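You operate a simulated robot arm through the tools that you are given. There is no shell and no other tool. Be economical: measure what you need, move in short steps, check, and stop when the job is done.

The job below is to be done with a simulated two-armed robot. You get a single attempt, and the scene is never put back.

## Task
Wipe up the spill on the long worktop with the dishcloth and put it back.

Only the result counts: the job must be done as asked and must still hold three seconds after the hand-in. Knocking over, shifting, dropping, spilling or breaking anything else fails it.

## Robot
Two 7-joint arms with two-finger parallel grippers on one trunk, on a base that drives. Base frame: it is fixed to the floor where the robot stands at the start and does not move with it; the origin is under the middle of the robot, x ahead of it, y to its left, z up; the surface under the hand at the start is at about z = 0.91. Lengths are in m, angles in degrees, forces in N, time in s.
The left shoulder is at the start at [0.06, 0.189, 1.253], the right one opposite. With the tool pointing down near the work surface each hand reaches from about 0.1 to 0.64 m from the robot's upright axis, wherever it stands, measured 20 degrees to its own side. Places, roughly: dishcloth [0.5, 0.1, 0.9]. Payload 3.43 kg a hand.
The tool frame of a hand sits at the grasp point between the pads (the TCP): z along the fingers, y along the line on which they close. The tips reach 0.03 m beyond it. Largest opening 0.094 m; finger width 0.028, thickness 0.01; the body of the gripper, 0.05 by 0.096 m, starts 0.055 m behind the TCP.
Orientation is told as [roll, pitch, yaw] about the base's x, y, z axes, in that order, counted from this pose: with the fingers straight down and closing along the base's y, the tool's x points along the base's -x, its y along +y and its z along -z.

## Interface
- The arms move only by the tool move_arm. It takes "left_series", "right_series" or both (then of equal length, played together; a hand with none holds still); each is a list of rows, each a list of 3 entries, a list of its own where there are three numbers: the finger opening in cm, from 0 to 9.4, then the shift along the tool's x, y, z in units of 30 mm (1.0 is 30 mm), then the turn, a rotation vector about the tool's x, y, z in units of 6 degrees (1.0 is 6 degrees). In form: [[hand, [x, y, z], [wx, wy, wz]], ...]. A call has 1 to 8 rows; each row shifts and turns the commanded pose from where the row before left it, along the tool's axes as they then stand. A call with a number of a shift or a turn outside -1 to 1 is refused whole. Rows are played at 5 a second. More than 0.05 m and 8.6 degrees between two rows, or a gripper value outside its range, and nothing of the call is played. A pose out of reach is approached as far as the arm can. The call stops where the force on the tool passes 40 N (or 10 N more than at its start, if that is more) or the arm is blocked; 0.2 s more then pass. Each finger travels about 0.153 m/s and halts on what it meets, pressing with about 27 N; the grip force reading is that of the motor and also rises with nothing between the fingers. The clock runs only during rows and for 0.2 s after the last one: add rows that do not move to give the fingers time. It gives the time, the measured TCP pose, the force on the tool (base axes), the opening and the grip force at its end, in the units of the frame above (readings bear some noise), with the torque about the TCP (base axes, N m) and any sound that the robot's microphone picked up, and new pictures: "show" is both (left out), scene, wrist or none (wrist: the cameras of the hands that moved).
- Cameras (640 x 400 px; columns grow to the right, rows downward): "scene" is now at [0.001, 0.0152, 1.7759]; the picture's right is [0.28, -0.96, 0.00], its down [-0.84, -0.24, -0.49] and it looks along [0.47, 0.14, -0.87] (base axes); focal length 251 px, centre (320, 200). "left" rides on the left gripper at [0.076, -0.014, -0.102] in its tool frame; the picture's right is [0.18, 0.98, 0.00], its down [-0.75, 0.14, -0.64] and it looks along [-0.63, 0.12, 0.77] (tool axes); focal length 243 px, centre (320, 200). "right" rides on the right gripper at [0.076, 0.014, -0.102] in its tool frame; the picture's right is [-0.18, 0.98, 0.00], its down [-0.75, -0.14, -0.64] and it looks along [-0.63, -0.12, 0.77] (tool axes); focal length 243 px, centre (320, 200). There is no depth. A picture from a camera that has moved, and an enlarged one, comes with that camera's place and axes in the base frame and with its lens. The place of the scene camera against the robot may be out by one fixed shift of up to 0.018 m in any direction.
- lift_body(by): slides the trunk up (or, below 0, down) by that many m; the arms and the scene camera ride with it, the base frame stays. It gives what a move gives, with no picture.
- base_move(legs): drives the robot by 1 to 6 legs, each [ahead, left, turn to the left] in m, m and degrees, along the robot's own axes; the way and the turn of a leg run together, so that a leg with both is an arc; at most 1.5 m and 180 degrees a leg. The arms and the cameras ride along, it lands a little off, and it stops where it bumps. It gives what a move gives, and a new picture of the scene camera.
- turn_head(pan, tilt): turns the head with the scene camera to pan (to the left, within 86 degrees either way) and tilt (down, from -29 to 69), counted from straight ahead of the robot. It gives what a move gives, and a new picture of the scene camera.
- inspect(camera, box): a new picture of the part [left, top, right, bottom] of that camera's present view, enlarged. The clock stands still meanwhile.
- hand_in(): hands the job in; it is judged then, once.

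Go step by step. Nothing tells you exact positions but the pictures and the camera data: compare them with the known pose of the tool, close in by small moves and look again before you grip or let go. The budget is 120 turns and 260 pictures, counting those below and the enlarged ones. Unless the task says otherwise, let go and move clear before handing in, and close with one line.

The tools are called after "Call:" by a JSON object that holds its "op" and its "data". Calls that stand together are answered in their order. move_arm: Moves the arms, as the interface text tells. Its arguments: {"type":"object","properties":{"left_series":{"type":"array","items":{"type":"array"}},"right_series":{"type":"array","items":{"type":"array"}},"show":{"type":"string","enum":["both","scene","wrist","none"]}},"required":[]} The other tools are called the same way: lift_body (by) slides the trunk up or down; base_move (legs) drives the base; turn_head (pan, tilt) turns the head that bears the scene camera; inspect (camera, box) takes an enlarged picture of a part of a camera's view; hand_in () hands the job in.

At the start:

```text
t: 0.0
left_tool_pos: [0.3381, 0.3619, 1.1769]
left_tcp_rot: [0.0, 0.0, 0.0]
left_wrist_force: [0.0, -0.2, 0.3]
left_moment: [-0.03, 0.0, -0.01]
left_finger_gap: 0.0941
left_grasp_force: 0.0
right_tool_pos: [0.3474, 0.0437, 1.1859]
right_tcp_rot: [0.1, 0.0, 0.0]
right_wrist_force: [-0.3, -0.5, 0.8]
right_moment: [-0.02, -0.01, -0.02]
right_finger_gap: 0.0941
right_grasp_force: 0.1
trunk travel left (down, up): [-0.925, 0.065]
robot x, y, heading: [0.0044, -0.0027, -0.2]
head pan, tilt: [16.3, 60.9]
```

scene: 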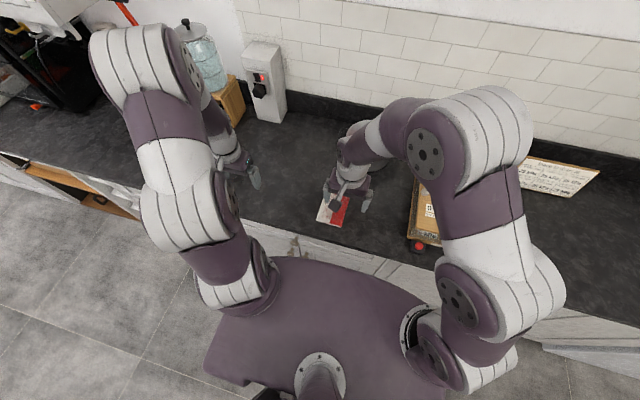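
right: 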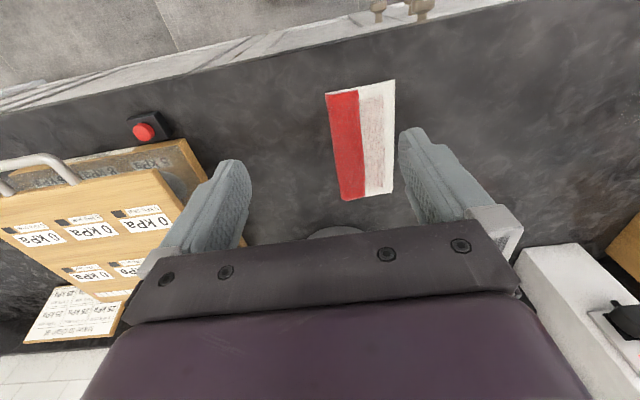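
left: 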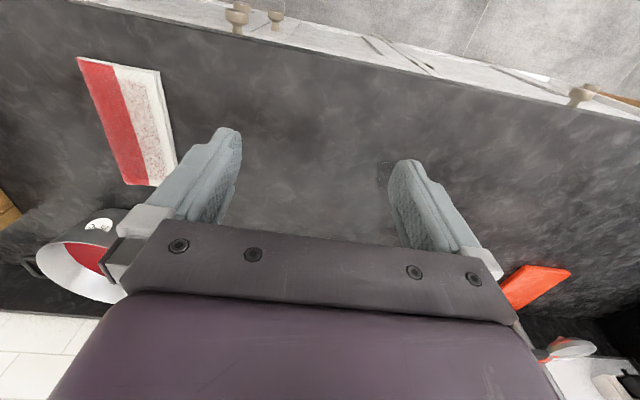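

I see the red and white cloth at about (0.46, 0.09), but no spill yet. I'll look around with the head and take a closer look at the cloth.

Call:
{"op": "turn_head", "data": {"pan": 60, "tilt": 40}}

Call:
{"op": "turn_head", "data": {"pan": -50, "tilt": 40}}

Call:
{"op": "turn_head", "data": {"pan": 0, "tilt": 45}}

Call:
{"op": "inspect", "data": {"camera": "right", "box": [240, 50, 480, 200]}}

```text
t: 1.1
left_tool_pos: [0.338, 0.3617, 1.1748]
left_tcp_rot: [0.0, 0.0, -0.1]
left_wrist_force: [-0.3, 0.2, 0.2]
left_moment: [-0.03, 0.02, -0.02]
left_finger_gap: 0.0942
left_grasp_force: 0.0
right_tool_pos: [0.3458, 0.0435, 1.1847]
right_tcp_rot: [0.0, 0.0, -0.1]
right_wrist_force: [-0.2, -0.1, 0.2]
right_moment: [0.0, 0.0, 0.02]
right_finger_gap: 0.0941
right_grasp_force: 0.0
trunk travel left (down, up): [-0.925, 0.065]
robot x, y, heading: [0.0007, 0.0027, 0.0]
head pan, tilt: [60.0, 40.0]
camera scene: at [-0.0194, 0.0704, 1.8037], right [0.87, -0.5, 0.0], down [-0.32, -0.56, -0.77], along [0.38, 0.66, -0.64], focal length 251 px, centre (320, 200)
```

scene: 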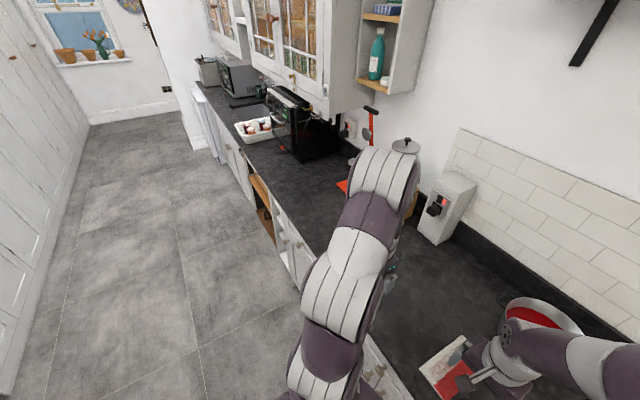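

```text
t: 3.0
left_tool_pos: [0.3375, 0.3623, 1.1755]
left_tcp_rot: [0.0, 0.1, 0.0]
left_wrist_force: [0.2, 0.8, -0.4]
left_moment: [0.0, -0.02, 0.02]
left_finger_gap: 0.0942
left_grasp_force: 0.1
right_tool_pos: [0.3471, 0.0423, 1.185]
right_tcp_rot: [0.0, -0.1, 0.0]
right_wrist_force: [0.5, 0.1, 0.3]
right_moment: [-0.01, -0.03, 0.03]
right_finger_gap: 0.094
right_grasp_force: 0.1
trunk travel left (down, up): [-0.925, 0.065]
robot x, y, heading: [-0.0049, -0.0009, -0.2]
head pan, tilt: [-50.0, 40.0]
camera scene: at [-0.0073, -0.0683, 1.8037], right [-0.77, -0.64, 0.0], down [-0.41, 0.49, -0.77], along [0.49, -0.59, -0.64], focal length 251 px, centre (320, 200)
```

scene: 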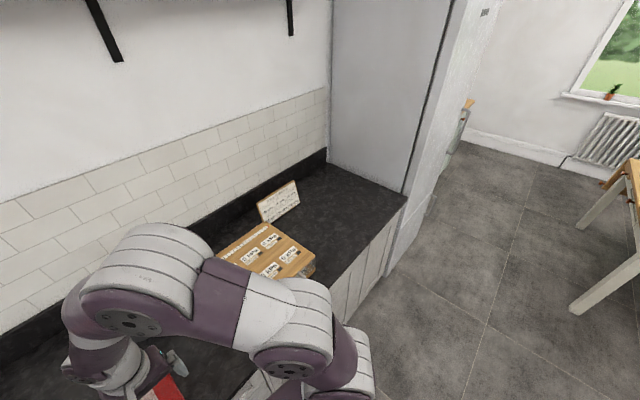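

```text
t: 4.2
left_tool_pos: [0.3375, 0.3606, 1.1771]
left_tcp_rot: [0.0, 0.0, 0.0]
left_wrist_force: [0.2, -0.6, 0.1]
left_moment: [-0.01, -0.01, -0.02]
left_finger_gap: 0.0939
left_grasp_force: 0.0
right_tool_pos: [0.3461, 0.0434, 1.1848]
right_tcp_rot: [-0.1, 0.0, 0.0]
right_wrist_force: [0.1, -0.4, -0.1]
right_moment: [-0.02, 0.0, 0.03]
right_finger_gap: 0.0938
right_grasp_force: 0.0
trunk travel left (down, up): [-0.925, 0.065]
robot x, y, heading: [0.0051, -0.0007, -0.3]
head pan, tilt: [0.0, 45.0]
camera scene: at [0.0194, -0.0033, 1.7965], right [0.0, -1.0, 0.0], down [-0.71, 0.0, -0.71], along [0.71, 0.0, -0.71], focal length 251 px, centre (320, 200)
```

scene: 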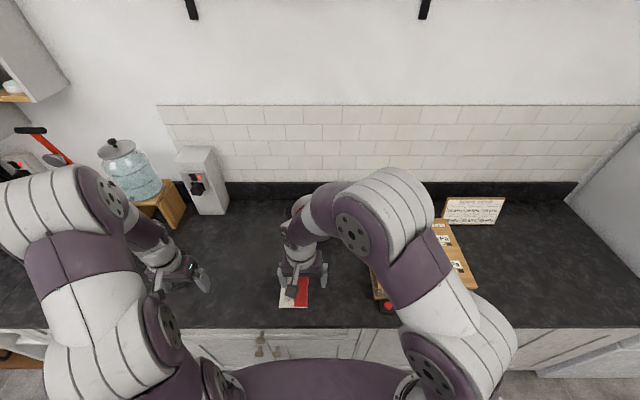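

```text
2.67 times, centred on (360, 125) of right
camera zoom: at [0.2705, 0.0569, 1.2878], right [0.18, 0.98, 0.0], down [0.75, -0.14, 0.64], along [0.63, -0.12, -0.77], focal length 647 px, centre (213, 400)
```

zoom: 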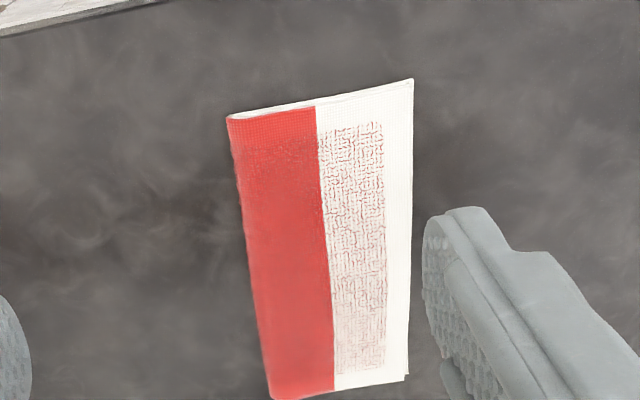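

No spill is obvious yet. I'll check the orange patch on the left and the far stretches of the worktop.

Call:
{"op": "inspect", "data": {"camera": "left", "box": [440, 220, 640, 400]}}

Call:
{"op": "turn_head", "data": {"pan": 75, "tilt": 30}}

Call:
{"op": "inspect", "data": {"camera": "scene", "box": [240, 100, 500, 280]}}

Call:
{"op": "turn_head", "data": {"pan": -86, "tilt": 25}}

```text
2.22 times, centred on (540, 310) of left
camera zoom: at [0.2602, 0.3467, 1.279], right [-0.18, 0.98, 0.0], down [0.75, 0.14, 0.64], along [0.63, 0.12, -0.77], focal length 539 px, centre (-169, -44)
```

zoom: 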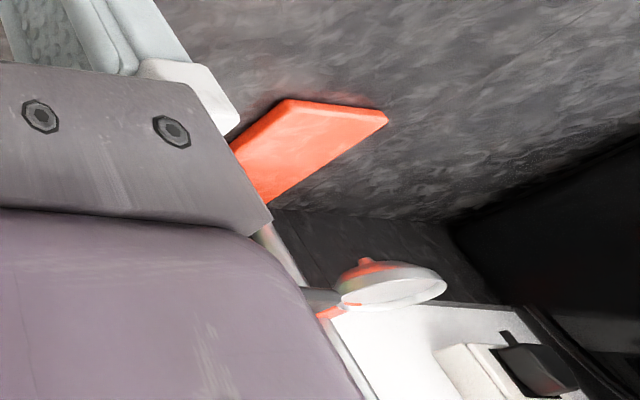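

```text
t: 5.6
left_tool_pos: [0.3377, 0.361, 1.1756]
left_tcp_rot: [-0.1, 0.0, 0.0]
left_wrist_force: [0.3, 0.4, 0.3]
left_moment: [-0.02, -0.01, -0.02]
left_finger_gap: 0.0938
left_grasp_force: 0.0
right_tool_pos: [0.3461, 0.0435, 1.1847]
right_tcp_rot: [-0.1, 0.0, 0.0]
right_wrist_force: [0.3, 0.4, 0.6]
right_moment: [-0.02, 0.0, 0.0]
right_finger_gap: 0.094
right_grasp_force: 0.1
trunk travel left (down, up): [-0.925, 0.065]
robot x, y, heading: [-0.001, -0.0017, -0.3]
head pan, tilt: [75.0, 30.0]
camera scene: at [-0.0385, 0.0842, 1.819], right [0.97, -0.26, 0.0], down [-0.13, -0.48, -0.87], along [0.22, 0.84, -0.5], focal length 251 px, centre (320, 200)
```

scene: 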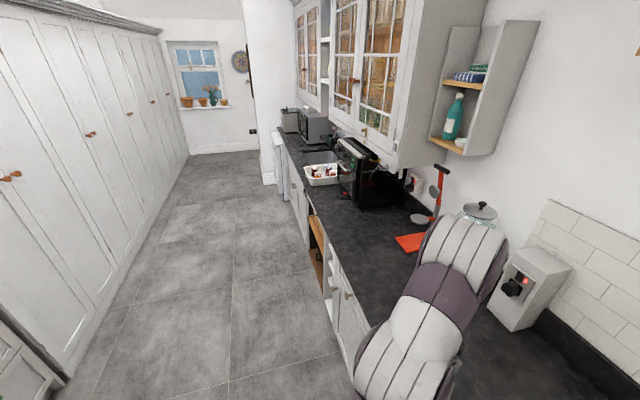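

```text
2.22 times, centred on (370, 190) of scene
camera zoom: at [-0.0385, 0.0842, 1.819], right [0.97, -0.26, 0.0], down [-0.13, -0.48, -0.87], along [0.22, 0.84, -0.5], focal length 557 px, centre (209, 222)
```

zoom: 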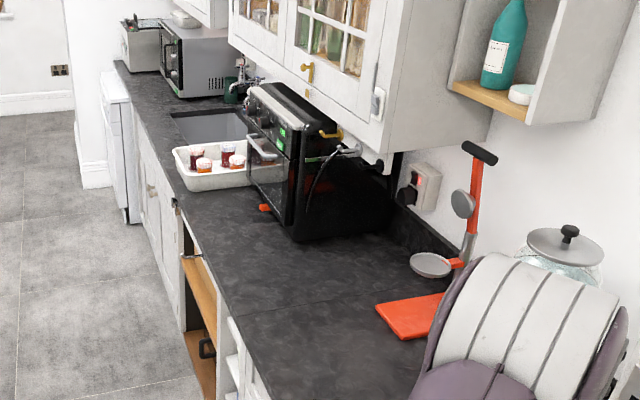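

```text
t: 8.1
left_tool_pos: [0.3384, 0.3609, 1.1763]
left_tcp_rot: [-0.1, 0.0, 0.1]
left_wrist_force: [0.0, -0.4, 0.4]
left_moment: [0.0, 0.02, -0.03]
left_finger_gap: 0.0939
left_grasp_force: 0.0
right_tool_pos: [0.347, 0.0427, 1.1845]
right_tcp_rot: [0.0, 0.0, 0.0]
right_wrist_force: [-0.1, 0.8, 0.3]
right_moment: [-0.03, -0.01, -0.01]
right_finger_gap: 0.0939
right_grasp_force: 0.1
trunk travel left (down, up): [-0.925, 0.065]
robot x, y, heading: [-0.0034, 0.0002, 0.2]
head pan, tilt: [-85.9, 25.0]
camera scene: at [-0.0554, -0.0951, 1.827], right [-1.0, -0.07, 0.0], down [-0.03, 0.42, -0.91], along [0.06, -0.9, -0.42], focal length 251 px, centre (320, 200)
```

scene: 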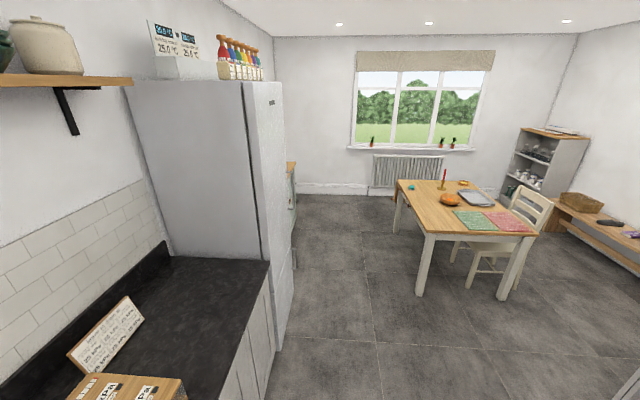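

Still no spill, and the arms hide part of the worktop. I'll back off to see it whole.

Call:
{"op": "base_move", "data": {"legs": [[-0.45, 0, 0]]}}

Call:
{"op": "turn_head", "data": {"pan": 0, "tilt": 38}}

Call:
{"op": "inspect", "data": {"camera": "scene", "box": [180, 150, 420, 300]}}

Call:
{"op": "turn_head", "data": {"pan": 40, "tilt": 35}}

Call:
{"op": "turn_head", "data": {"pan": -40, "tilt": 35}}

```text
t: 10.8
left_tool_pos: [-0.1008, 0.3629, 1.1756]
left_tcp_rot: [0.0, 0.1, 0.4]
left_wrist_force: [-0.6, 0.3, 0.6]
left_moment: [0.0, 0.01, 0.01]
left_finger_gap: 0.094
left_grasp_force: 0.1
right_tool_pos: [-0.0894, 0.044, 1.185]
right_tcp_rot: [0.0, 0.1, 0.5]
right_wrist_force: [0.8, 0.6, 0.0]
right_moment: [0.02, 0.02, 0.0]
right_finger_gap: 0.0942
right_grasp_force: 0.0
trunk travel left (down, up): [-0.925, 0.065]
robot x, y, heading: [-0.4401, -0.0032, 0.3]
head pan, tilt: [-85.9, 25.0]
camera scene: at [-0.4897, -0.0971, 1.8271], right [-1.0, -0.08, 0.0], down [-0.03, 0.42, -0.91], along [0.07, -0.9, -0.42], focal length 251 px, centre (320, 200)
```

scene: 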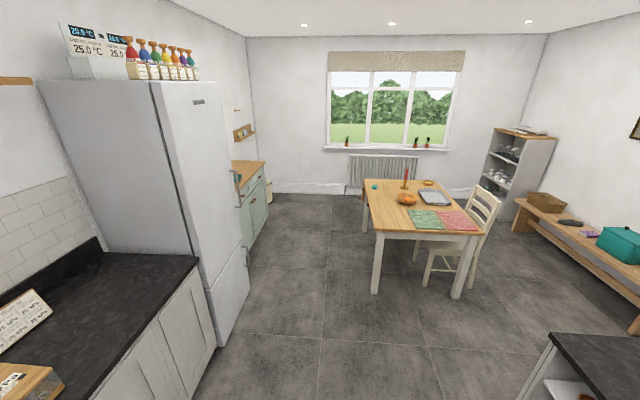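

```text
t: 12.4
left_tool_pos: [-0.1029, 0.3624, 1.1766]
left_tcp_rot: [0.0, 0.0, 0.4]
left_wrist_force: [0.5, 0.1, -0.2]
left_moment: [-0.02, -0.01, -0.04]
left_finger_gap: 0.0939
left_grasp_force: 0.0
right_tool_pos: [-0.0916, 0.0447, 1.1841]
right_tcp_rot: [0.0, 0.1, 0.4]
right_wrist_force: [0.7, -0.5, 0.3]
right_moment: [0.02, -0.01, 0.0]
right_finger_gap: 0.0938
right_grasp_force: 0.0
trunk travel left (down, up): [-0.925, 0.065]
robot x, y, heading: [-0.4371, -0.001, 0.3]
head pan, tilt: [0.0, 38.0]
camera scene: at [-0.4124, -0.0047, 1.8067], right [0.01, -1.0, 0.0], down [-0.62, 0.0, -0.79], along [0.79, 0.01, -0.62], focal length 251 px, centre (320, 200)
```

scene: 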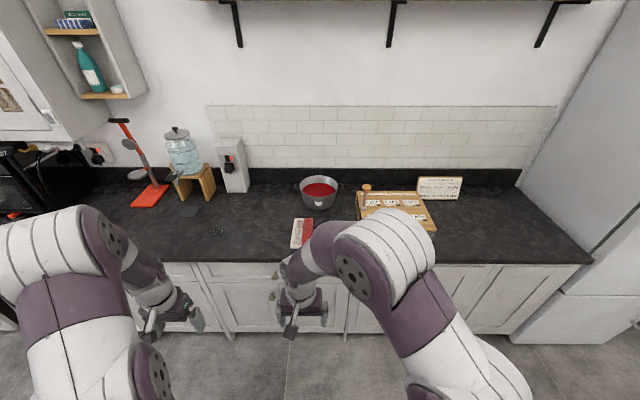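

```text
2.67 times, centred on (300, 225) of scene
camera zoom: at [-0.4124, -0.0047, 1.8067], right [0.01, -1.0, 0.0], down [-0.62, 0.0, -0.79], along [0.79, 0.01, -0.62], focal length 669 px, centre (373, 133)
```

zoom: 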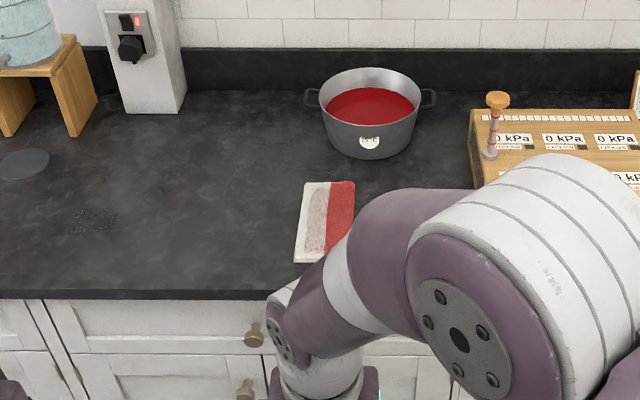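

```text
t: 13.4
left_tool_pos: [-0.1017, 0.3628, 1.1753]
left_tcp_rot: [-0.2, 0.1, 0.3]
left_wrist_force: [0.1, -0.2, 0.3]
left_moment: [-0.01, -0.02, 0.02]
left_finger_gap: 0.0938
left_grasp_force: 0.1
right_tool_pos: [-0.0908, 0.0441, 1.1838]
right_tcp_rot: [0.0, 0.0, 0.6]
right_wrist_force: [0.2, 0.5, -1.3]
right_moment: [0.01, 0.01, -0.02]
right_finger_gap: 0.094
right_grasp_force: 0.0
trunk travel left (down, up): [-0.925, 0.065]
robot x, y, heading: [-0.441, -0.0016, 0.5]
head pan, tilt: [40.0, 35.0]
camera scene: at [-0.4319, 0.0517, 1.8113], right [0.65, -0.76, 0.0], down [-0.44, -0.37, -0.82], along [0.62, 0.53, -0.57], focal length 251 px, centre (320, 200)
```

scene: 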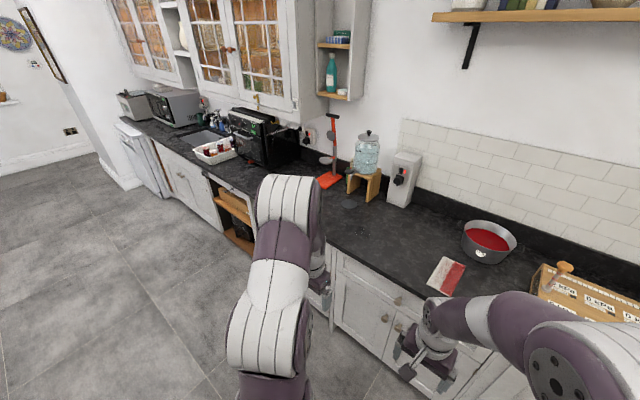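

```text
t: 15.0
left_tool_pos: [-0.1012, 0.3614, 1.1763]
left_tcp_rot: [-0.1, 0.0, 0.4]
left_wrist_force: [0.2, -0.1, 0.3]
left_moment: [0.01, 0.03, -0.03]
left_finger_gap: 0.0939
left_grasp_force: 0.0
right_tool_pos: [-0.0902, 0.0459, 1.1849]
right_tcp_rot: [-0.1, -0.1, 0.4]
right_wrist_force: [0.0, -1.1, -0.5]
right_moment: [-0.01, -0.01, -0.05]
right_finger_gap: 0.0939
right_grasp_force: 0.0
trunk travel left (down, up): [-0.925, 0.065]
robot x, y, heading: [-0.4365, -0.0043, 0.6]
head pan, tilt: [-40.0, 35.0]
camera scene: at [-0.4309, -0.0613, 1.8113], right [-0.64, -0.77, 0.0], down [-0.44, 0.36, -0.82], along [0.63, -0.52, -0.57], focal length 251 px, centre (320, 200)
```

scene: 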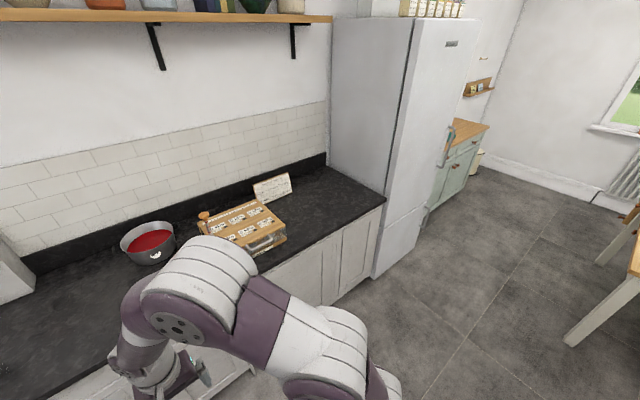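

Two candidates: a dark speckled patch near (0.47, 0.53) and a dark disc near (0.62, 0.73) by the jar's stand. I'll zoom in on both.

Call:
{"op": "turn_head", "data": {"pan": 30, "tilt": 38}}

Call:
{"op": "inspect", "data": {"camera": "scene", "box": [270, 160, 390, 235]}}

```text
t: 16.4
left_tool_pos: [-0.1033, 0.3636, 1.1758]
left_tcp_rot: [0.0, 0.0, 0.4]
left_wrist_force: [1.1, 0.1, -0.2]
left_moment: [0.0, 0.03, -0.01]
left_finger_gap: 0.0938
left_grasp_force: 0.0
right_tool_pos: [-0.0907, 0.0443, 1.1843]
right_tcp_rot: [-0.1, 0.0, 0.5]
right_wrist_force: [0.5, 0.2, 0.3]
right_moment: [0.0, -0.03, -0.01]
right_finger_gap: 0.0938
right_grasp_force: 0.0
trunk travel left (down, up): [-0.925, 0.065]
robot x, y, heading: [-0.4362, -0.0026, 0.4]
head pan, tilt: [30.0, 38.0]
camera scene: at [-0.4244, 0.0384, 1.8067], right [0.51, -0.86, 0.0], down [-0.53, -0.31, -0.79], along [0.68, 0.4, -0.62], focal length 251 px, centre (320, 200)
```

scene: 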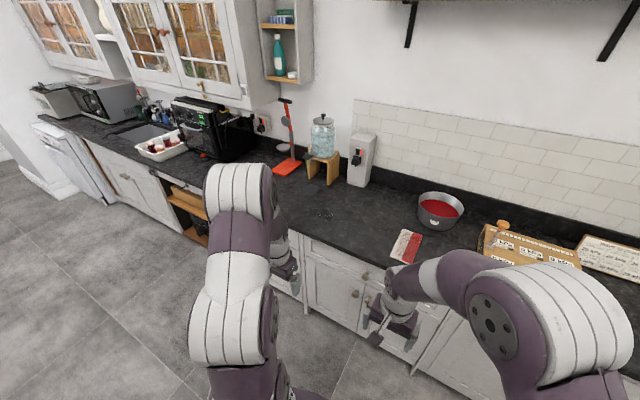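

```text
5.33 times, centred on (330, 198) of scene
camera zoom: at [-0.4244, 0.0384, 1.8067], right [0.51, -0.86, 0.0], down [-0.53, -0.31, -0.79], along [0.68, 0.4, -0.62], focal length 1338 px, centre (267, 213)
```

zoom: 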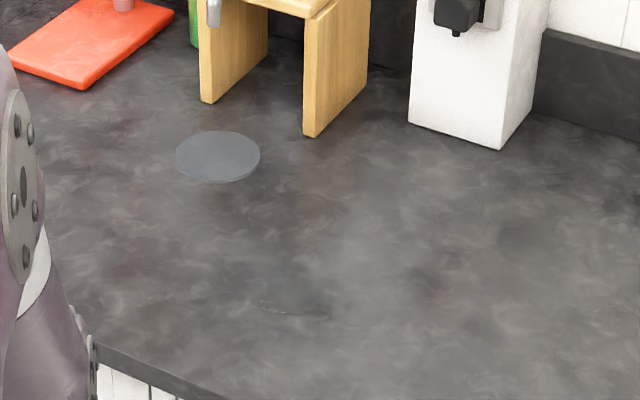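

The zoom isn't clear enough. I'll drive back in, slightly to the left, and look with the wrist camera.

Call:
{"op": "base_move", "data": {"legs": [[0, 0.3, 0], [0.42, 0, 0]]}}

Call:
{"op": "inspect", "data": {"camera": "left", "box": [0, 0, 640, 400]}}

Call:
{"op": "turn_head", "data": {"pan": 25, "tilt": 55}}

```text
t: 20.6
left_tool_pos: [0.3172, 0.6624, 1.1762]
left_tcp_rot: [0.0, 0.0, -0.1]
left_wrist_force: [-0.7, 0.0, -0.1]
left_moment: [-0.07, -0.02, 0.02]
left_finger_gap: 0.0938
left_grasp_force: 0.0
right_tool_pos: [0.3254, 0.344, 1.1853]
right_tcp_rot: [0.0, -0.1, 0.1]
right_wrist_force: [0.1, -0.1, -0.4]
right_moment: [0.01, -0.01, 0.03]
right_finger_gap: 0.0938
right_grasp_force: 0.1
trunk travel left (down, up): [-0.925, 0.065]
robot x, y, heading: [-0.0199, 0.3042, 0.1]
head pan, tilt: [30.0, 38.0]
camera scene: at [-0.009, 0.3409, 1.8067], right [0.5, -0.87, 0.0], down [-0.53, -0.31, -0.79], along [0.68, 0.39, -0.61], focal length 251 px, centre (320, 200)
```

scene: 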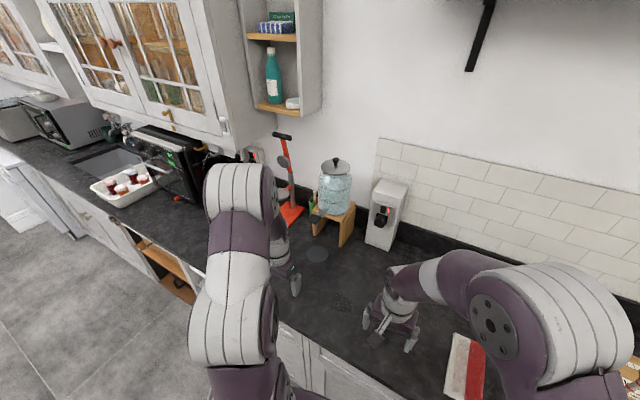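

```text
1.00 times, centred on (320, 200) of left (not enlarged: the box is as wide or as high as the picture)
camera zoom: at [0.2387, 0.6479, 1.2793], right [-0.18, 0.98, 0.0], down [0.75, 0.14, 0.64], along [0.63, 0.12, -0.77], focal length 243 px, centre (320, 200)
```

zoom: 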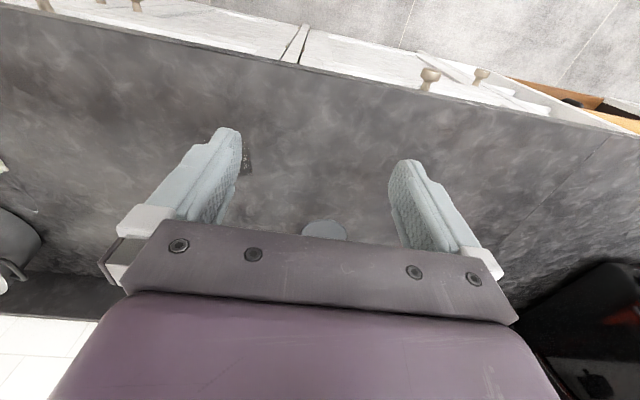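

```text
t: 21.4
left_tool_pos: [0.3178, 0.6625, 1.1763]
left_tcp_rot: [0.0, -0.1, 0.0]
left_wrist_force: [0.6, 0.3, 0.7]
left_moment: [-0.02, 0.01, 0.0]
left_finger_gap: 0.094
left_grasp_force: 0.1
right_tool_pos: [0.3276, 0.3444, 1.1838]
right_tcp_rot: [0.0, 0.0, 0.1]
right_wrist_force: [-0.4, -0.3, -0.4]
right_moment: [-0.02, 0.04, -0.02]
right_finger_gap: 0.0939
right_grasp_force: 0.0
trunk travel left (down, up): [-0.925, 0.065]
robot x, y, heading: [-0.0208, 0.2999, -0.1]
head pan, tilt: [25.0, 55.0]
camera scene: at [-0.0155, 0.3282, 1.7831], right [0.42, -0.91, 0.0], down [-0.74, -0.35, -0.57], along [0.52, 0.24, -0.82], focal length 251 px, centre (320, 200)
```

scene: 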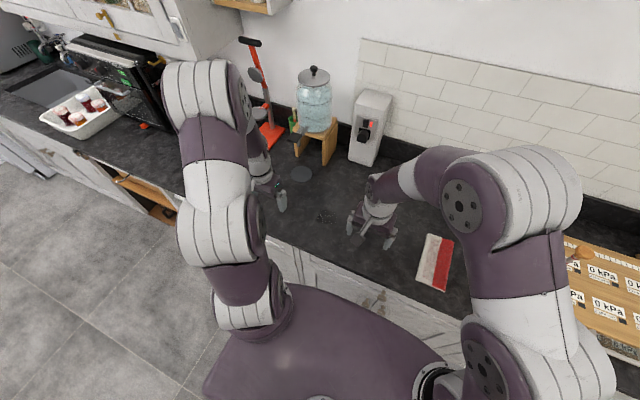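

Call:
{"op": "inspect", "data": {"camera": "scene", "box": [270, 140, 390, 240]}}

Call:
{"op": "inspect", "data": {"camera": "right", "box": [0, 0, 640, 400]}}

```text
4.00 times, centred on (330, 190) of scene
camera zoom: at [-0.0155, 0.3282, 1.7831], right [0.42, -0.91, 0.0], down [-0.74, -0.35, -0.57], along [0.52, 0.24, -0.82], focal length 1003 px, centre (280, 240)
```

zoom: 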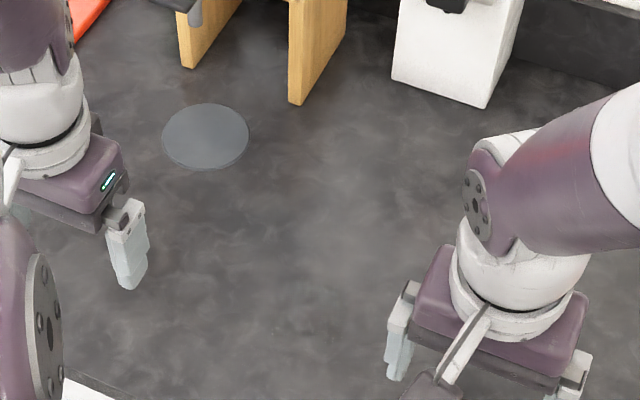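

```text
1.00 times, centred on (320, 200) of right (not enlarged: the box is as wide or as high as the picture)
camera zoom: at [0.2512, 0.358, 1.2876], right [0.18, 0.98, 0.0], down [0.75, -0.14, 0.64], along [0.63, -0.12, -0.77], focal length 243 px, centre (320, 200)
```

zoom: 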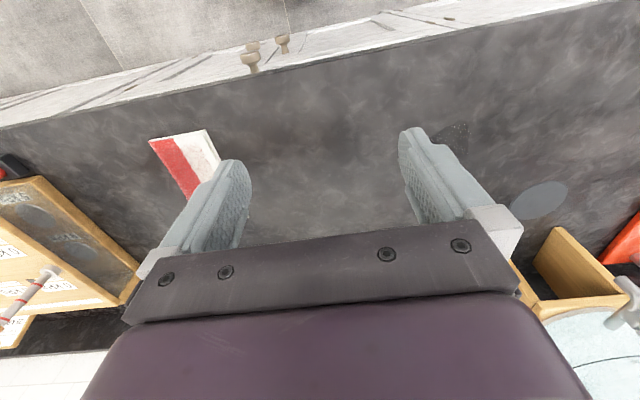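

The speckled patch is near (0.46, 0.55). I'll shift the base right so the left wrist camera looks straight at it.

Call:
{"op": "base_move", "data": {"legs": [[0, -0.11, 0]]}}

Call:
{"op": "inspect", "data": {"camera": "left", "box": [220, 60, 420, 185]}}

Call:
{"op": "inspect", "data": {"camera": "left", "box": [0, 0, 640, 400]}}

```text
t: 22.6
left_tool_pos: [0.3167, 0.5518, 1.1755]
left_tcp_rot: [-0.1, 0.0, 0.0]
left_wrist_force: [0.5, 0.1, -0.4]
left_moment: [0.01, 0.02, -0.06]
left_finger_gap: 0.0941
left_grasp_force: 0.0
right_tool_pos: [0.3272, 0.2345, 1.1839]
right_tcp_rot: [-0.2, 0.0, -0.1]
right_wrist_force: [0.8, -0.2, 0.0]
right_moment: [-0.03, 0.01, -0.03]
right_finger_gap: 0.0939
right_grasp_force: 0.1
trunk travel left (down, up): [-0.925, 0.065]
robot x, y, heading: [-0.0193, 0.192, -0.2]
head pan, tilt: [25.0, 55.0]
camera scene: at [-0.0162, 0.2197, 1.783], right [0.42, -0.91, 0.0], down [-0.74, -0.35, -0.57], along [0.52, 0.24, -0.82], focal length 251 px, centre (320, 200)
```

scene: 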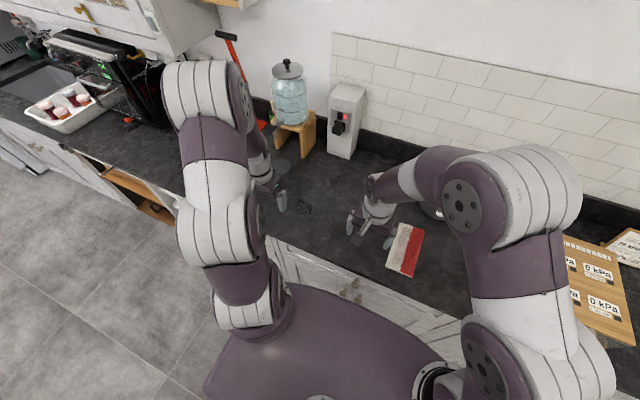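

```text
3.20 times, centred on (320, 122) of left
camera zoom: at [0.2409, 0.538, 1.2784], right [-0.18, 0.98, 0.0], down [0.75, 0.14, 0.64], along [0.63, 0.12, -0.77], focal length 776 px, centre (320, 448)
```

zoom: 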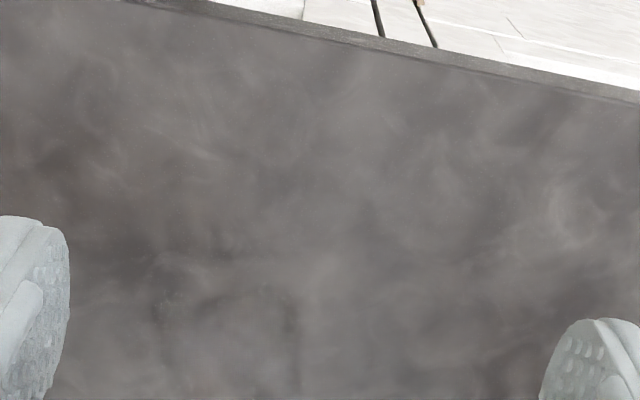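

```text
1.00 times, centred on (320, 200) of left (not enlarged: the box is as wide or as high as the picture)
camera zoom: at [0.2409, 0.538, 1.2784], right [-0.18, 0.98, 0.0], down [0.75, 0.14, 0.64], along [0.63, 0.12, -0.77], focal length 243 px, centre (320, 200)
```

zoom: 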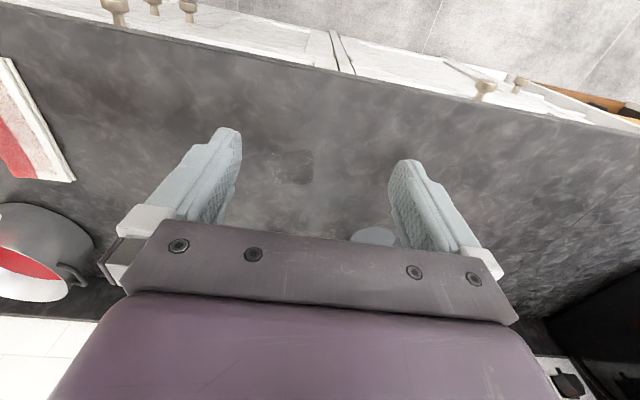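

There's a small squarish patch at (293,165) in the left view. I'll zoom on it and on the disc.

Call:
{"op": "inspect", "data": {"camera": "left", "box": [245, 130, 345, 193]}}

Call:
{"op": "inspect", "data": {"camera": "scene", "box": [250, 140, 350, 230]}}

Call:
{"op": "inspect", "data": {"camera": "left", "box": [200, 100, 440, 250]}}

```text
6.35 times, centred on (295, 162) of left
camera zoom: at [0.2409, 0.538, 1.2784], right [-0.18, 0.98, 0.0], down [0.75, 0.14, 0.64], along [0.63, 0.12, -0.77], focal length 1540 px, centre (479, 444)
```

zoom: 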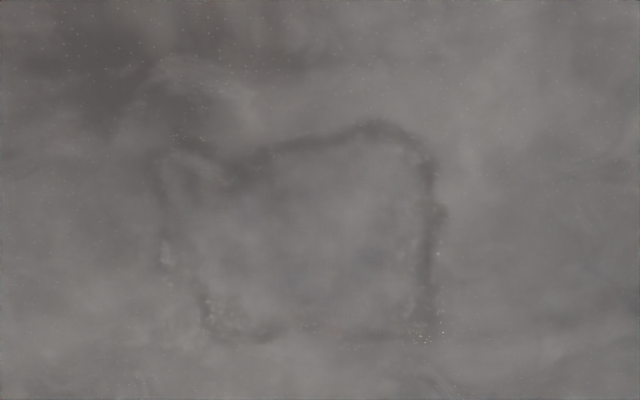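

```text
4.44 times, centred on (300, 185) of scene
camera zoom: at [-0.0162, 0.2197, 1.783], right [0.42, -0.91, 0.0], down [-0.74, -0.35, -0.57], along [0.52, 0.24, -0.82], focal length 1115 px, centre (409, 267)
```

zoom: 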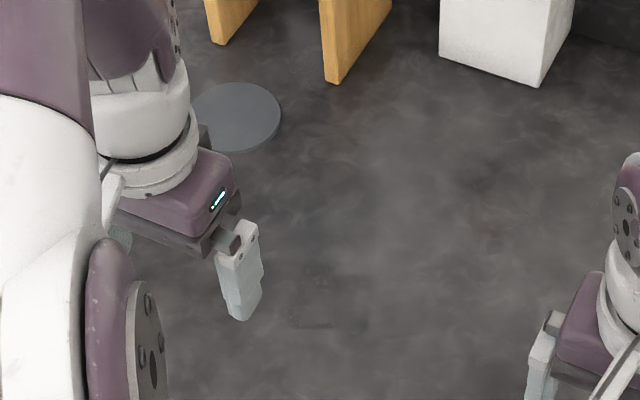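

```text
2.67 times, centred on (320, 175) of left
camera zoom: at [0.2409, 0.538, 1.2784], right [-0.18, 0.98, 0.0], down [0.75, 0.14, 0.64], along [0.63, 0.12, -0.77], focal length 647 px, centre (320, 267)
```

zoom: 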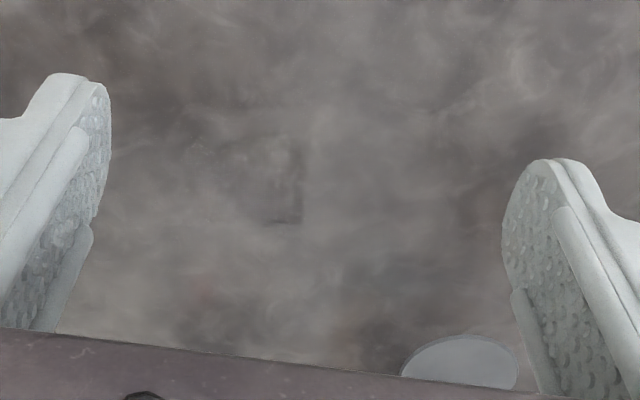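

The irregular, wet-looking patch is the spill, at x 0.44–0.52, y 0.49–0.575; the disc looks like a coaster. The folded cloth lies at x 0.38–0.585, y 0.043–0.143. I'll move the right hand aside and bring the left hand over the cloth.

Call:
{"op": "move_arm", "data": {"left_series": [[9.4, [0, -1, 0], [0, 0, 0]], [9.4, [0, -1, 0], [0, 0, 0]], [9.4, [0, -1, 0], [0, 0, 0]], [9.4, [0, -1, 0], [0, 0, 0]], [9.4, [0, -1, 0], [0, 0, 0]], [9.4, [0, -1, 0], [0, 0, 0]], [9.4, [0, -1, 0], [0, 0, 0]], [9.4, [0, -1, 0], [0, 0, 0]]], "right_series": [[9.4, [0.5, -1, -0.5], [0, 0, 0]], [9.4, [0.5, -1, -0.5], [0, 0, 0]], [9.4, [0.5, -1, 0], [0, 0, 0]], [9.4, [0.5, -1, 0], [0, 0, 0]], [9.4, [0, -1, 0], [0, 0, 0]], [9.4, [0, -1, 0], [0, 0, 0]], [9.4, [0, -1, 0], [0, 0, 0]], [9.4, [0, -1, 0], [0, 0, 0]]], "show": "scene"}}

Call:
{"op": "move_arm", "data": {"left_series": [[9.4, [0, -1, 0], [0, 0, 0]], [9.4, [0, -1, 0], [0, 0, 0]], [9.4, [0, -1, 0], [0, 0, 0]], [9.4, [0, -1, 0], [0, 0, 0]], [9.4, [0, -1, 0], [0, 0, 0]], [9.4, [0, -1, 0], [0, 0, 0]], [9.4, [0, -1, 0], [0, 0, 0]], [9.4, [0, 0, 0], [0, 0, 0]]], "show": "both"}}

```text
t: 24.4
left_tool_pos: [0.3182, 0.3092, 1.1735]
left_tcp_rot: [0.1, 0.0, 0.0]
left_wrist_force: [-0.6, 0.3, 0.8]
left_moment: [0.03, 0.0, -0.01]
left_finger_gap: 0.0943
left_grasp_force: 0.0
right_tool_pos: [0.2666, -0.0105, 1.2141]
right_tcp_rot: [0.0, 0.0, 0.0]
right_wrist_force: [0.1, -0.4, 0.2]
right_moment: [0.03, 0.02, 0.02]
right_finger_gap: 0.0939
right_grasp_force: 0.1
trunk travel left (down, up): [-0.925, 0.065]
robot x, y, heading: [-0.0187, 0.1923, -0.1]
head pan, tilt: [25.0, 55.0]
camera scene: at [-0.0165, 0.2146, 1.7831], right [0.42, -0.91, 0.0], down [-0.74, -0.34, -0.57], along [0.52, 0.24, -0.82], focal length 251 px, centre (320, 200)
```

scene: 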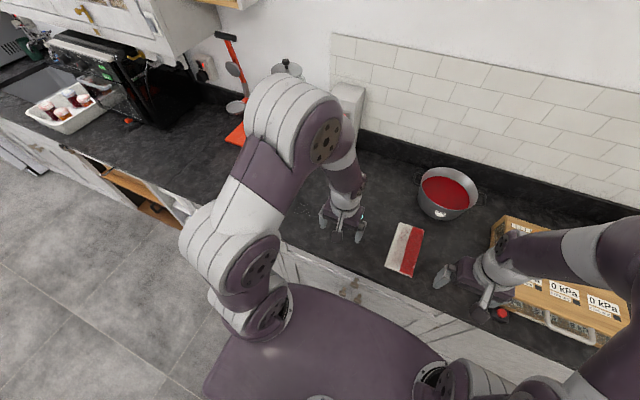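

```text
t: 26.2
left_tool_pos: [0.317, 0.0997, 1.1775]
left_tcp_rot: [0.0, 0.0, -0.1]
left_wrist_force: [0.6, -0.2, -0.5]
left_moment: [0.02, 0.0, 0.02]
left_finger_gap: 0.094
left_grasp_force: 0.1
right_tool_pos: [0.2666, -0.0083, 1.2157]
right_tcp_rot: [0.0, 0.0, -0.1]
right_wrist_force: [0.3, 0.7, -0.7]
right_moment: [-0.02, -0.02, -0.01]
right_finger_gap: 0.094
right_grasp_force: 0.1
trunk travel left (down, up): [-0.925, 0.065]
robot x, y, heading: [-0.0215, 0.1898, -0.2]
head pan, tilt: [25.0, 55.0]
camera scene: at [-0.0166, 0.2173, 1.783], right [0.42, -0.91, 0.0], down [-0.74, -0.35, -0.57], along [0.52, 0.24, -0.82], focal length 251 px, centre (320, 200)
camera left: at [0.2402, 0.0854, 1.2792], right [-0.18, 0.98, 0.0], down [0.75, 0.14, 0.64], along [0.63, 0.12, -0.77], focal length 243 px, centre (320, 200)
```

scene: 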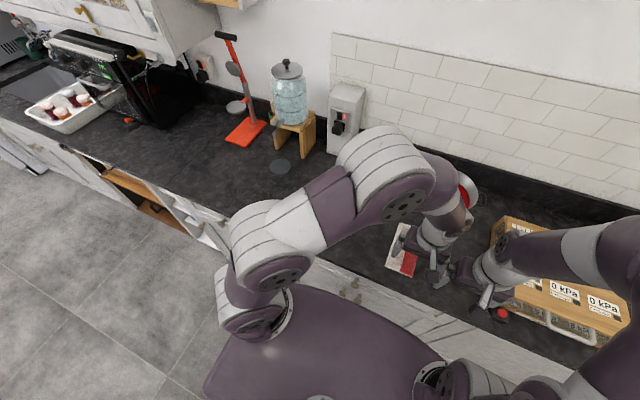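
left: 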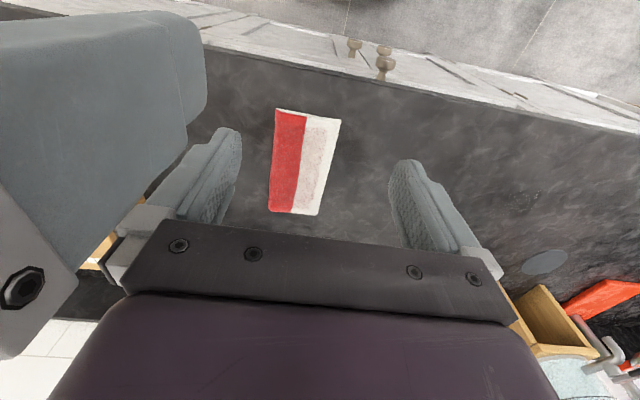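

I'll clear the right hand further away and lower the left hand for a close look at the cloth's edges and thickness.

Call:
{"op": "move_arm", "data": {"right_series": [[9.4, [0, -1, 0], [0, 0, 0]], [9.4, [0, -1, 0], [0, 0, 0]], [9.4, [0, -1, 0], [0, 0, 0]], [9.4, [0, -1, 0], [0, 0, 0]], [9.4, [0, -1, 0], [0, 0, 0]], [9.4, [0, -1, 0], [0, 0, 0]], [9.4, [0, 0, 0], [0, 0, 0]], [9.4, [0, 0, 0], [0, 0, 0]]], "left_series": [[9.4, [0, 0, 0], [0, 0, 0]], [9.4, [0, 0, 0], [0, 0, 0]], [9.4, [0, 0, 1], [0, 0, 0]], [9.4, [-0.5, 0, 1], [0, 0, 0]], [9.4, [-0.5, 0, 1], [0, 0, 0]], [9.4, [-0.5, 0, 1], [0, 0, 0]], [9.4, [-0.5, 0, 1], [0, 0, 0]], [9.4, [0, 0, 0], [0, 0, 0]]], "show": "both"}}

Call:
{"op": "inspect", "data": {"camera": "left", "box": [200, 0, 440, 230]}}

```text
t: 28.0
left_tool_pos: [0.3757, 0.1007, 1.0259]
left_tcp_rot: [0.1, 0.0, -0.1]
left_wrist_force: [0.1, -0.9, 0.8]
left_moment: [-0.01, -0.01, 0.01]
left_finger_gap: 0.0942
left_grasp_force: 0.1
right_tool_pos: [0.2653, -0.1884, 1.2153]
right_tcp_rot: [0.0, 0.0, 0.1]
right_wrist_force: [-0.3, 0.2, 0.7]
right_moment: [-0.01, 0.01, 0.0]
right_finger_gap: 0.094
right_grasp_force: 0.1
trunk travel left (down, up): [-0.925, 0.065]
robot x, y, heading: [-0.0229, 0.1905, 0.0]
head pan, tilt: [25.0, 55.0]
camera scene: at [-0.0173, 0.2174, 1.783], right [0.42, -0.91, 0.0], down [-0.74, -0.35, -0.57], along [0.52, 0.24, -0.82], focal length 251 px, centre (320, 200)
camera right: at [0.1893, -0.1736, 1.3191], right [0.18, 0.98, 0.0], down [0.75, -0.14, 0.64], along [0.63, -0.12, -0.77], focal length 243 px, centre (320, 200)
camera left: at [0.2998, 0.0868, 1.1293], right [-0.18, 0.98, 0.0], down [0.75, 0.14, 0.64], along [0.63, 0.12, -0.77], focal length 243 px, centre (320, 200)
```

scene: 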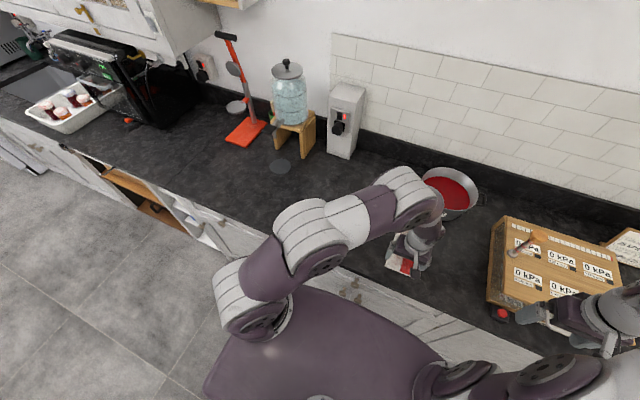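
right: 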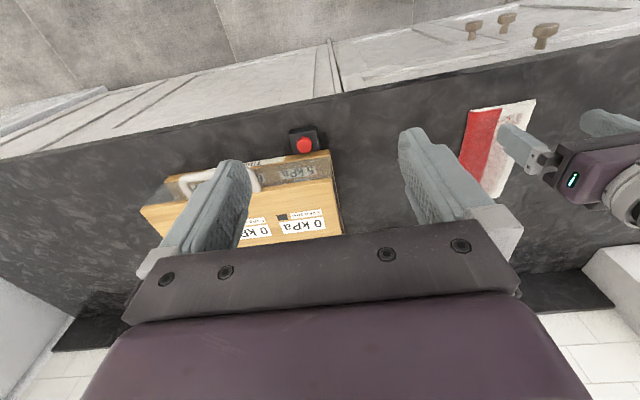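
left: 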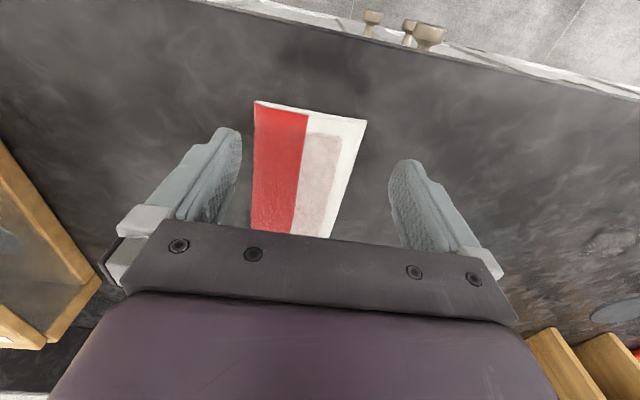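

```text
1.74 times, centred on (320, 115) of left
camera zoom: at [0.2998, 0.0868, 1.1293], right [-0.18, 0.98, 0.0], down [0.75, 0.14, 0.64], along [0.63, 0.12, -0.77], focal length 422 px, centre (320, 348)
```

zoom: 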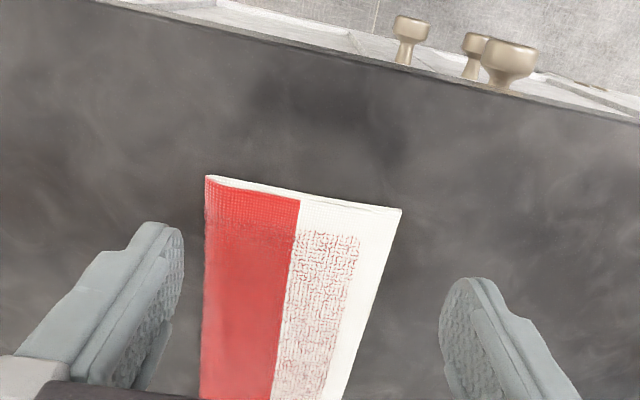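

The cloth is flat, thin and about 0.10 × 0.20 m, wider than my opening. I'll press on it with both fingertips and see how it responds; its x range already covers the spill, so a pure slide in y would wipe it.

Call:
{"op": "move_arm", "data": {"left_series": [[6, [-0.9, -0.06, 0], [0, 0, 0]], [6, [-0.9, -0.06, 0], [0, 0, 0]], [6, [-0.9, -0.06, 0.4], [0, 0, 0]], [6, [-0.85, -0.06, 0.4], [0, 0, 0]], [6, [0, 0, 0.4], [0, 0, 0]], [6, [0, 0, 0.4], [0, 0, 0]], [6, [0, 0, 0.3], [0, 0, 0]], [6, [0, 0, 0], [0, 0, 0]]], "show": "both"}}

Call:
{"op": "inspect", "data": {"camera": "right", "box": [420, 60, 640, 240]}}

```text
t: 29.8
left_tool_pos: [0.4817, 0.0939, 0.9685]
left_tcp_rot: [0.0, 0.0, -0.1]
left_wrist_force: [-0.1, -1.0, 0.0]
left_moment: [-0.01, -0.04, 0.05]
left_finger_gap: 0.06
left_grasp_force: 0.0
right_tool_pos: [0.2655, -0.1873, 1.2154]
right_tcp_rot: [0.0, 0.0, -0.1]
right_wrist_force: [0.1, 0.4, -0.1]
right_moment: [-0.05, 0.0, -0.01]
right_finger_gap: 0.0941
right_grasp_force: 0.1
trunk travel left (down, up): [-0.925, 0.065]
robot x, y, heading: [-0.0205, 0.1904, 0.0]
head pan, tilt: [25.0, 55.0]
camera scene: at [-0.017, 0.2169, 1.783], right [0.42, -0.91, 0.0], down [-0.74, -0.35, -0.57], along [0.52, 0.24, -0.82], focal length 251 px, centre (320, 200)
camera left: at [0.4058, 0.0787, 1.072], right [-0.18, 0.98, 0.0], down [0.75, 0.14, 0.64], along [0.63, 0.12, -0.77], focal length 243 px, centre (320, 200)
```

scene: 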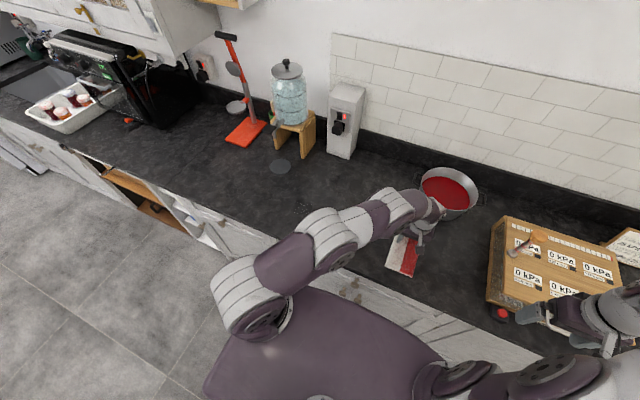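
left: 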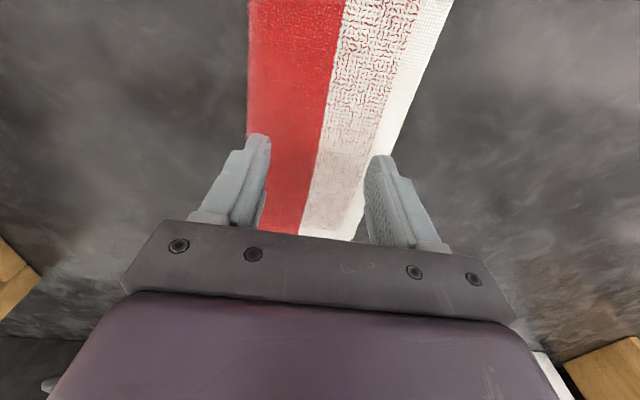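

```text
2.22 times, centred on (530, 150) of right
camera zoom: at [0.1895, -0.1738, 1.3189], right [0.18, 0.98, 0.0], down [0.75, -0.14, 0.64], along [0.63, -0.12, -0.77], focal length 539 px, centre (-147, 311)
```

zoom: 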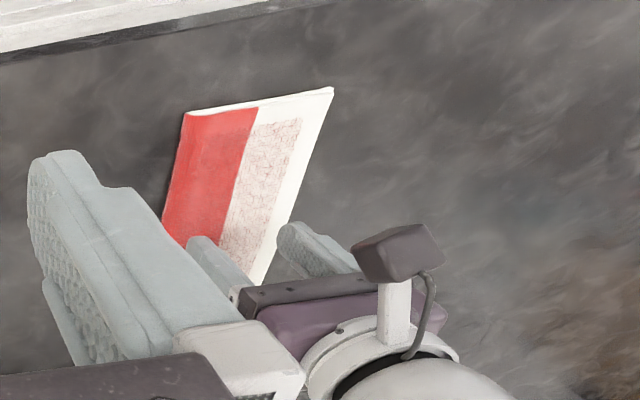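

The fingertips hover above the cloth, inside its width. I'll lower in small steps until light contact.

Call:
{"op": "move_arm", "data": {"left_series": [[6, [0, 0, 0.2], [0, 0, 0]], [6, [0, 0, 0.2], [0, 0, 0]], [6, [0, 0, 0.1], [0, 0, 0]], [6, [0, 0, 0], [0, 0, 0]]], "show": "none"}}

Call:
{"op": "move_arm", "data": {"left_series": [[6, [0, 0, 0.1], [0, 0, 0]], [6, [0, 0, 0], [0, 0, 0]]], "show": "none"}}

Call:
{"op": "move_arm", "data": {"left_series": [[6, [0, 0, 0.1], [0, 0, 0]], [6, [0, 0, 0], [0, 0, 0]]], "show": "wrist"}}

```text
t: 30.8
left_tool_pos: [0.4829, 0.0932, 0.9533]
left_tcp_rot: [0.1, -0.1, 0.0]
left_wrist_force: [0.0, -0.2, -0.1]
left_moment: [-0.01, -0.04, -0.03]
left_finger_gap: 0.0599
left_grasp_force: 0.1
right_tool_pos: [0.2658, -0.1871, 1.2158]
right_tcp_rot: [-0.1, 0.0, -0.1]
right_wrist_force: [-0.1, -0.2, 0.1]
right_moment: [0.02, -0.02, -0.05]
right_finger_gap: 0.094
right_grasp_force: 0.0
trunk travel left (down, up): [-0.925, 0.065]
robot x, y, heading: [-0.019, 0.1882, -0.1]
head pan, tilt: [25.0, 55.0]
```

```text
t: 31.4
left_tool_pos: [0.4838, 0.0929, 0.9499]
left_tcp_rot: [0.0, 0.0, -0.2]
left_wrist_force: [0.0, -0.1, 0.8]
left_moment: [0.01, 0.0, -0.05]
left_finger_gap: 0.0601
left_grasp_force: 0.1
right_tool_pos: [0.2655, -0.1888, 1.215]
right_tcp_rot: [-0.1, 0.0, -0.1]
right_wrist_force: [0.0, -0.1, -0.4]
right_moment: [0.01, -0.01, -0.03]
right_finger_gap: 0.0939
right_grasp_force: 0.0
trunk travel left (down, up): [-0.925, 0.065]
robot x, y, heading: [-0.0206, 0.1899, -0.4]
head pan, tilt: [25.0, 55.0]
```

```text
t: 32.0
left_tool_pos: [0.4836, 0.0935, 0.9486]
left_tcp_rot: [-0.1, 0.0, -0.1]
left_wrist_force: [0.7, 0.4, 1.5]
left_moment: [0.03, 0.02, -0.04]
left_finger_gap: 0.0597
left_grasp_force: 0.0
right_tool_pos: [0.2652, -0.1883, 1.2154]
right_tcp_rot: [0.0, -0.1, 0.0]
right_wrist_force: [0.8, 0.1, 0.7]
right_moment: [0.06, 0.01, 0.05]
right_finger_gap: 0.0942
right_grasp_force: 0.1
trunk travel left (down, up): [-0.925, 0.065]
robot x, y, heading: [-0.0192, 0.189, -0.0]
head pan, tilt: [25.0, 55.0]
camera left: at [0.4059, 0.0784, 1.051], right [-0.18, 0.98, 0.0], down [0.75, 0.14, 0.64], along [0.63, 0.12, -0.77], focal length 243 px, centre (320, 200)
```

left: 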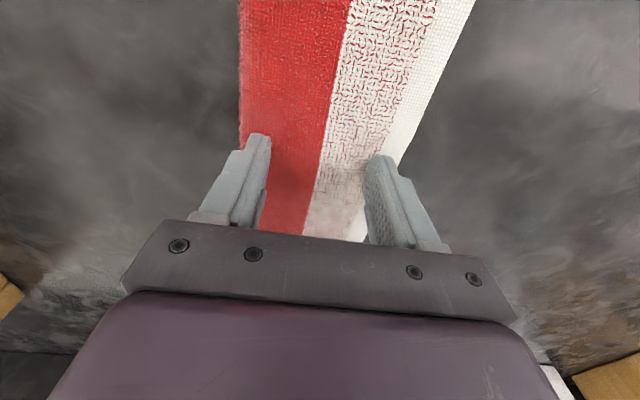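

Contact is just starting at TCP z ≈ 0.948. I'll press further.

Call:
{"op": "move_arm", "data": {"left_series": [[6, [0, 0, 0.1], [0, 0, 0]], [6, [0, 0, 0], [0, 0, 0]]], "show": "none"}}

Call:
{"op": "move_arm", "data": {"left_series": [[6, [0, 0, 0.1], [0, 0, 0]], [6, [0, 0, 0], [0, 0, 0]]], "show": "none"}}

```text
t: 32.6
left_tool_pos: [0.4834, 0.0929, 0.9462]
left_tcp_rot: [-0.1, -0.2, -0.1]
left_wrist_force: [0.2, 0.4, 13.1]
left_moment: [0.04, 0.01, 0.01]
left_finger_gap: 0.0597
left_grasp_force: 0.0
right_tool_pos: [0.2655, -0.1876, 1.2155]
right_tcp_rot: [0.0, 0.0, -0.1]
right_wrist_force: [0.2, -0.2, 1.0]
right_moment: [0.02, 0.01, 0.0]
right_finger_gap: 0.0942
right_grasp_force: 0.2
trunk travel left (down, up): [-0.925, 0.065]
robot x, y, heading: [-0.0207, 0.1911, -0.1]
head pan, tilt: [25.0, 55.0]
```

```text
t: 33.2
left_tool_pos: [0.4832, 0.0934, 0.9461]
left_tcp_rot: [-0.2, -0.3, -0.1]
left_wrist_force: [1.0, -0.9, 28.4]
left_moment: [0.18, 0.06, 0.01]
left_finger_gap: 0.0596
left_grasp_force: 0.0
right_tool_pos: [0.2641, -0.1878, 1.2164]
right_tcp_rot: [0.0, 0.0, -0.1]
right_wrist_force: [1.2, 0.1, 1.1]
right_moment: [0.02, 0.0, -0.01]
right_finger_gap: 0.0939
right_grasp_force: 0.2
trunk travel left (down, up): [-0.925, 0.065]
robot x, y, heading: [-0.0236, 0.1914, -0.1]
head pan, tilt: [25.0, 55.0]
```

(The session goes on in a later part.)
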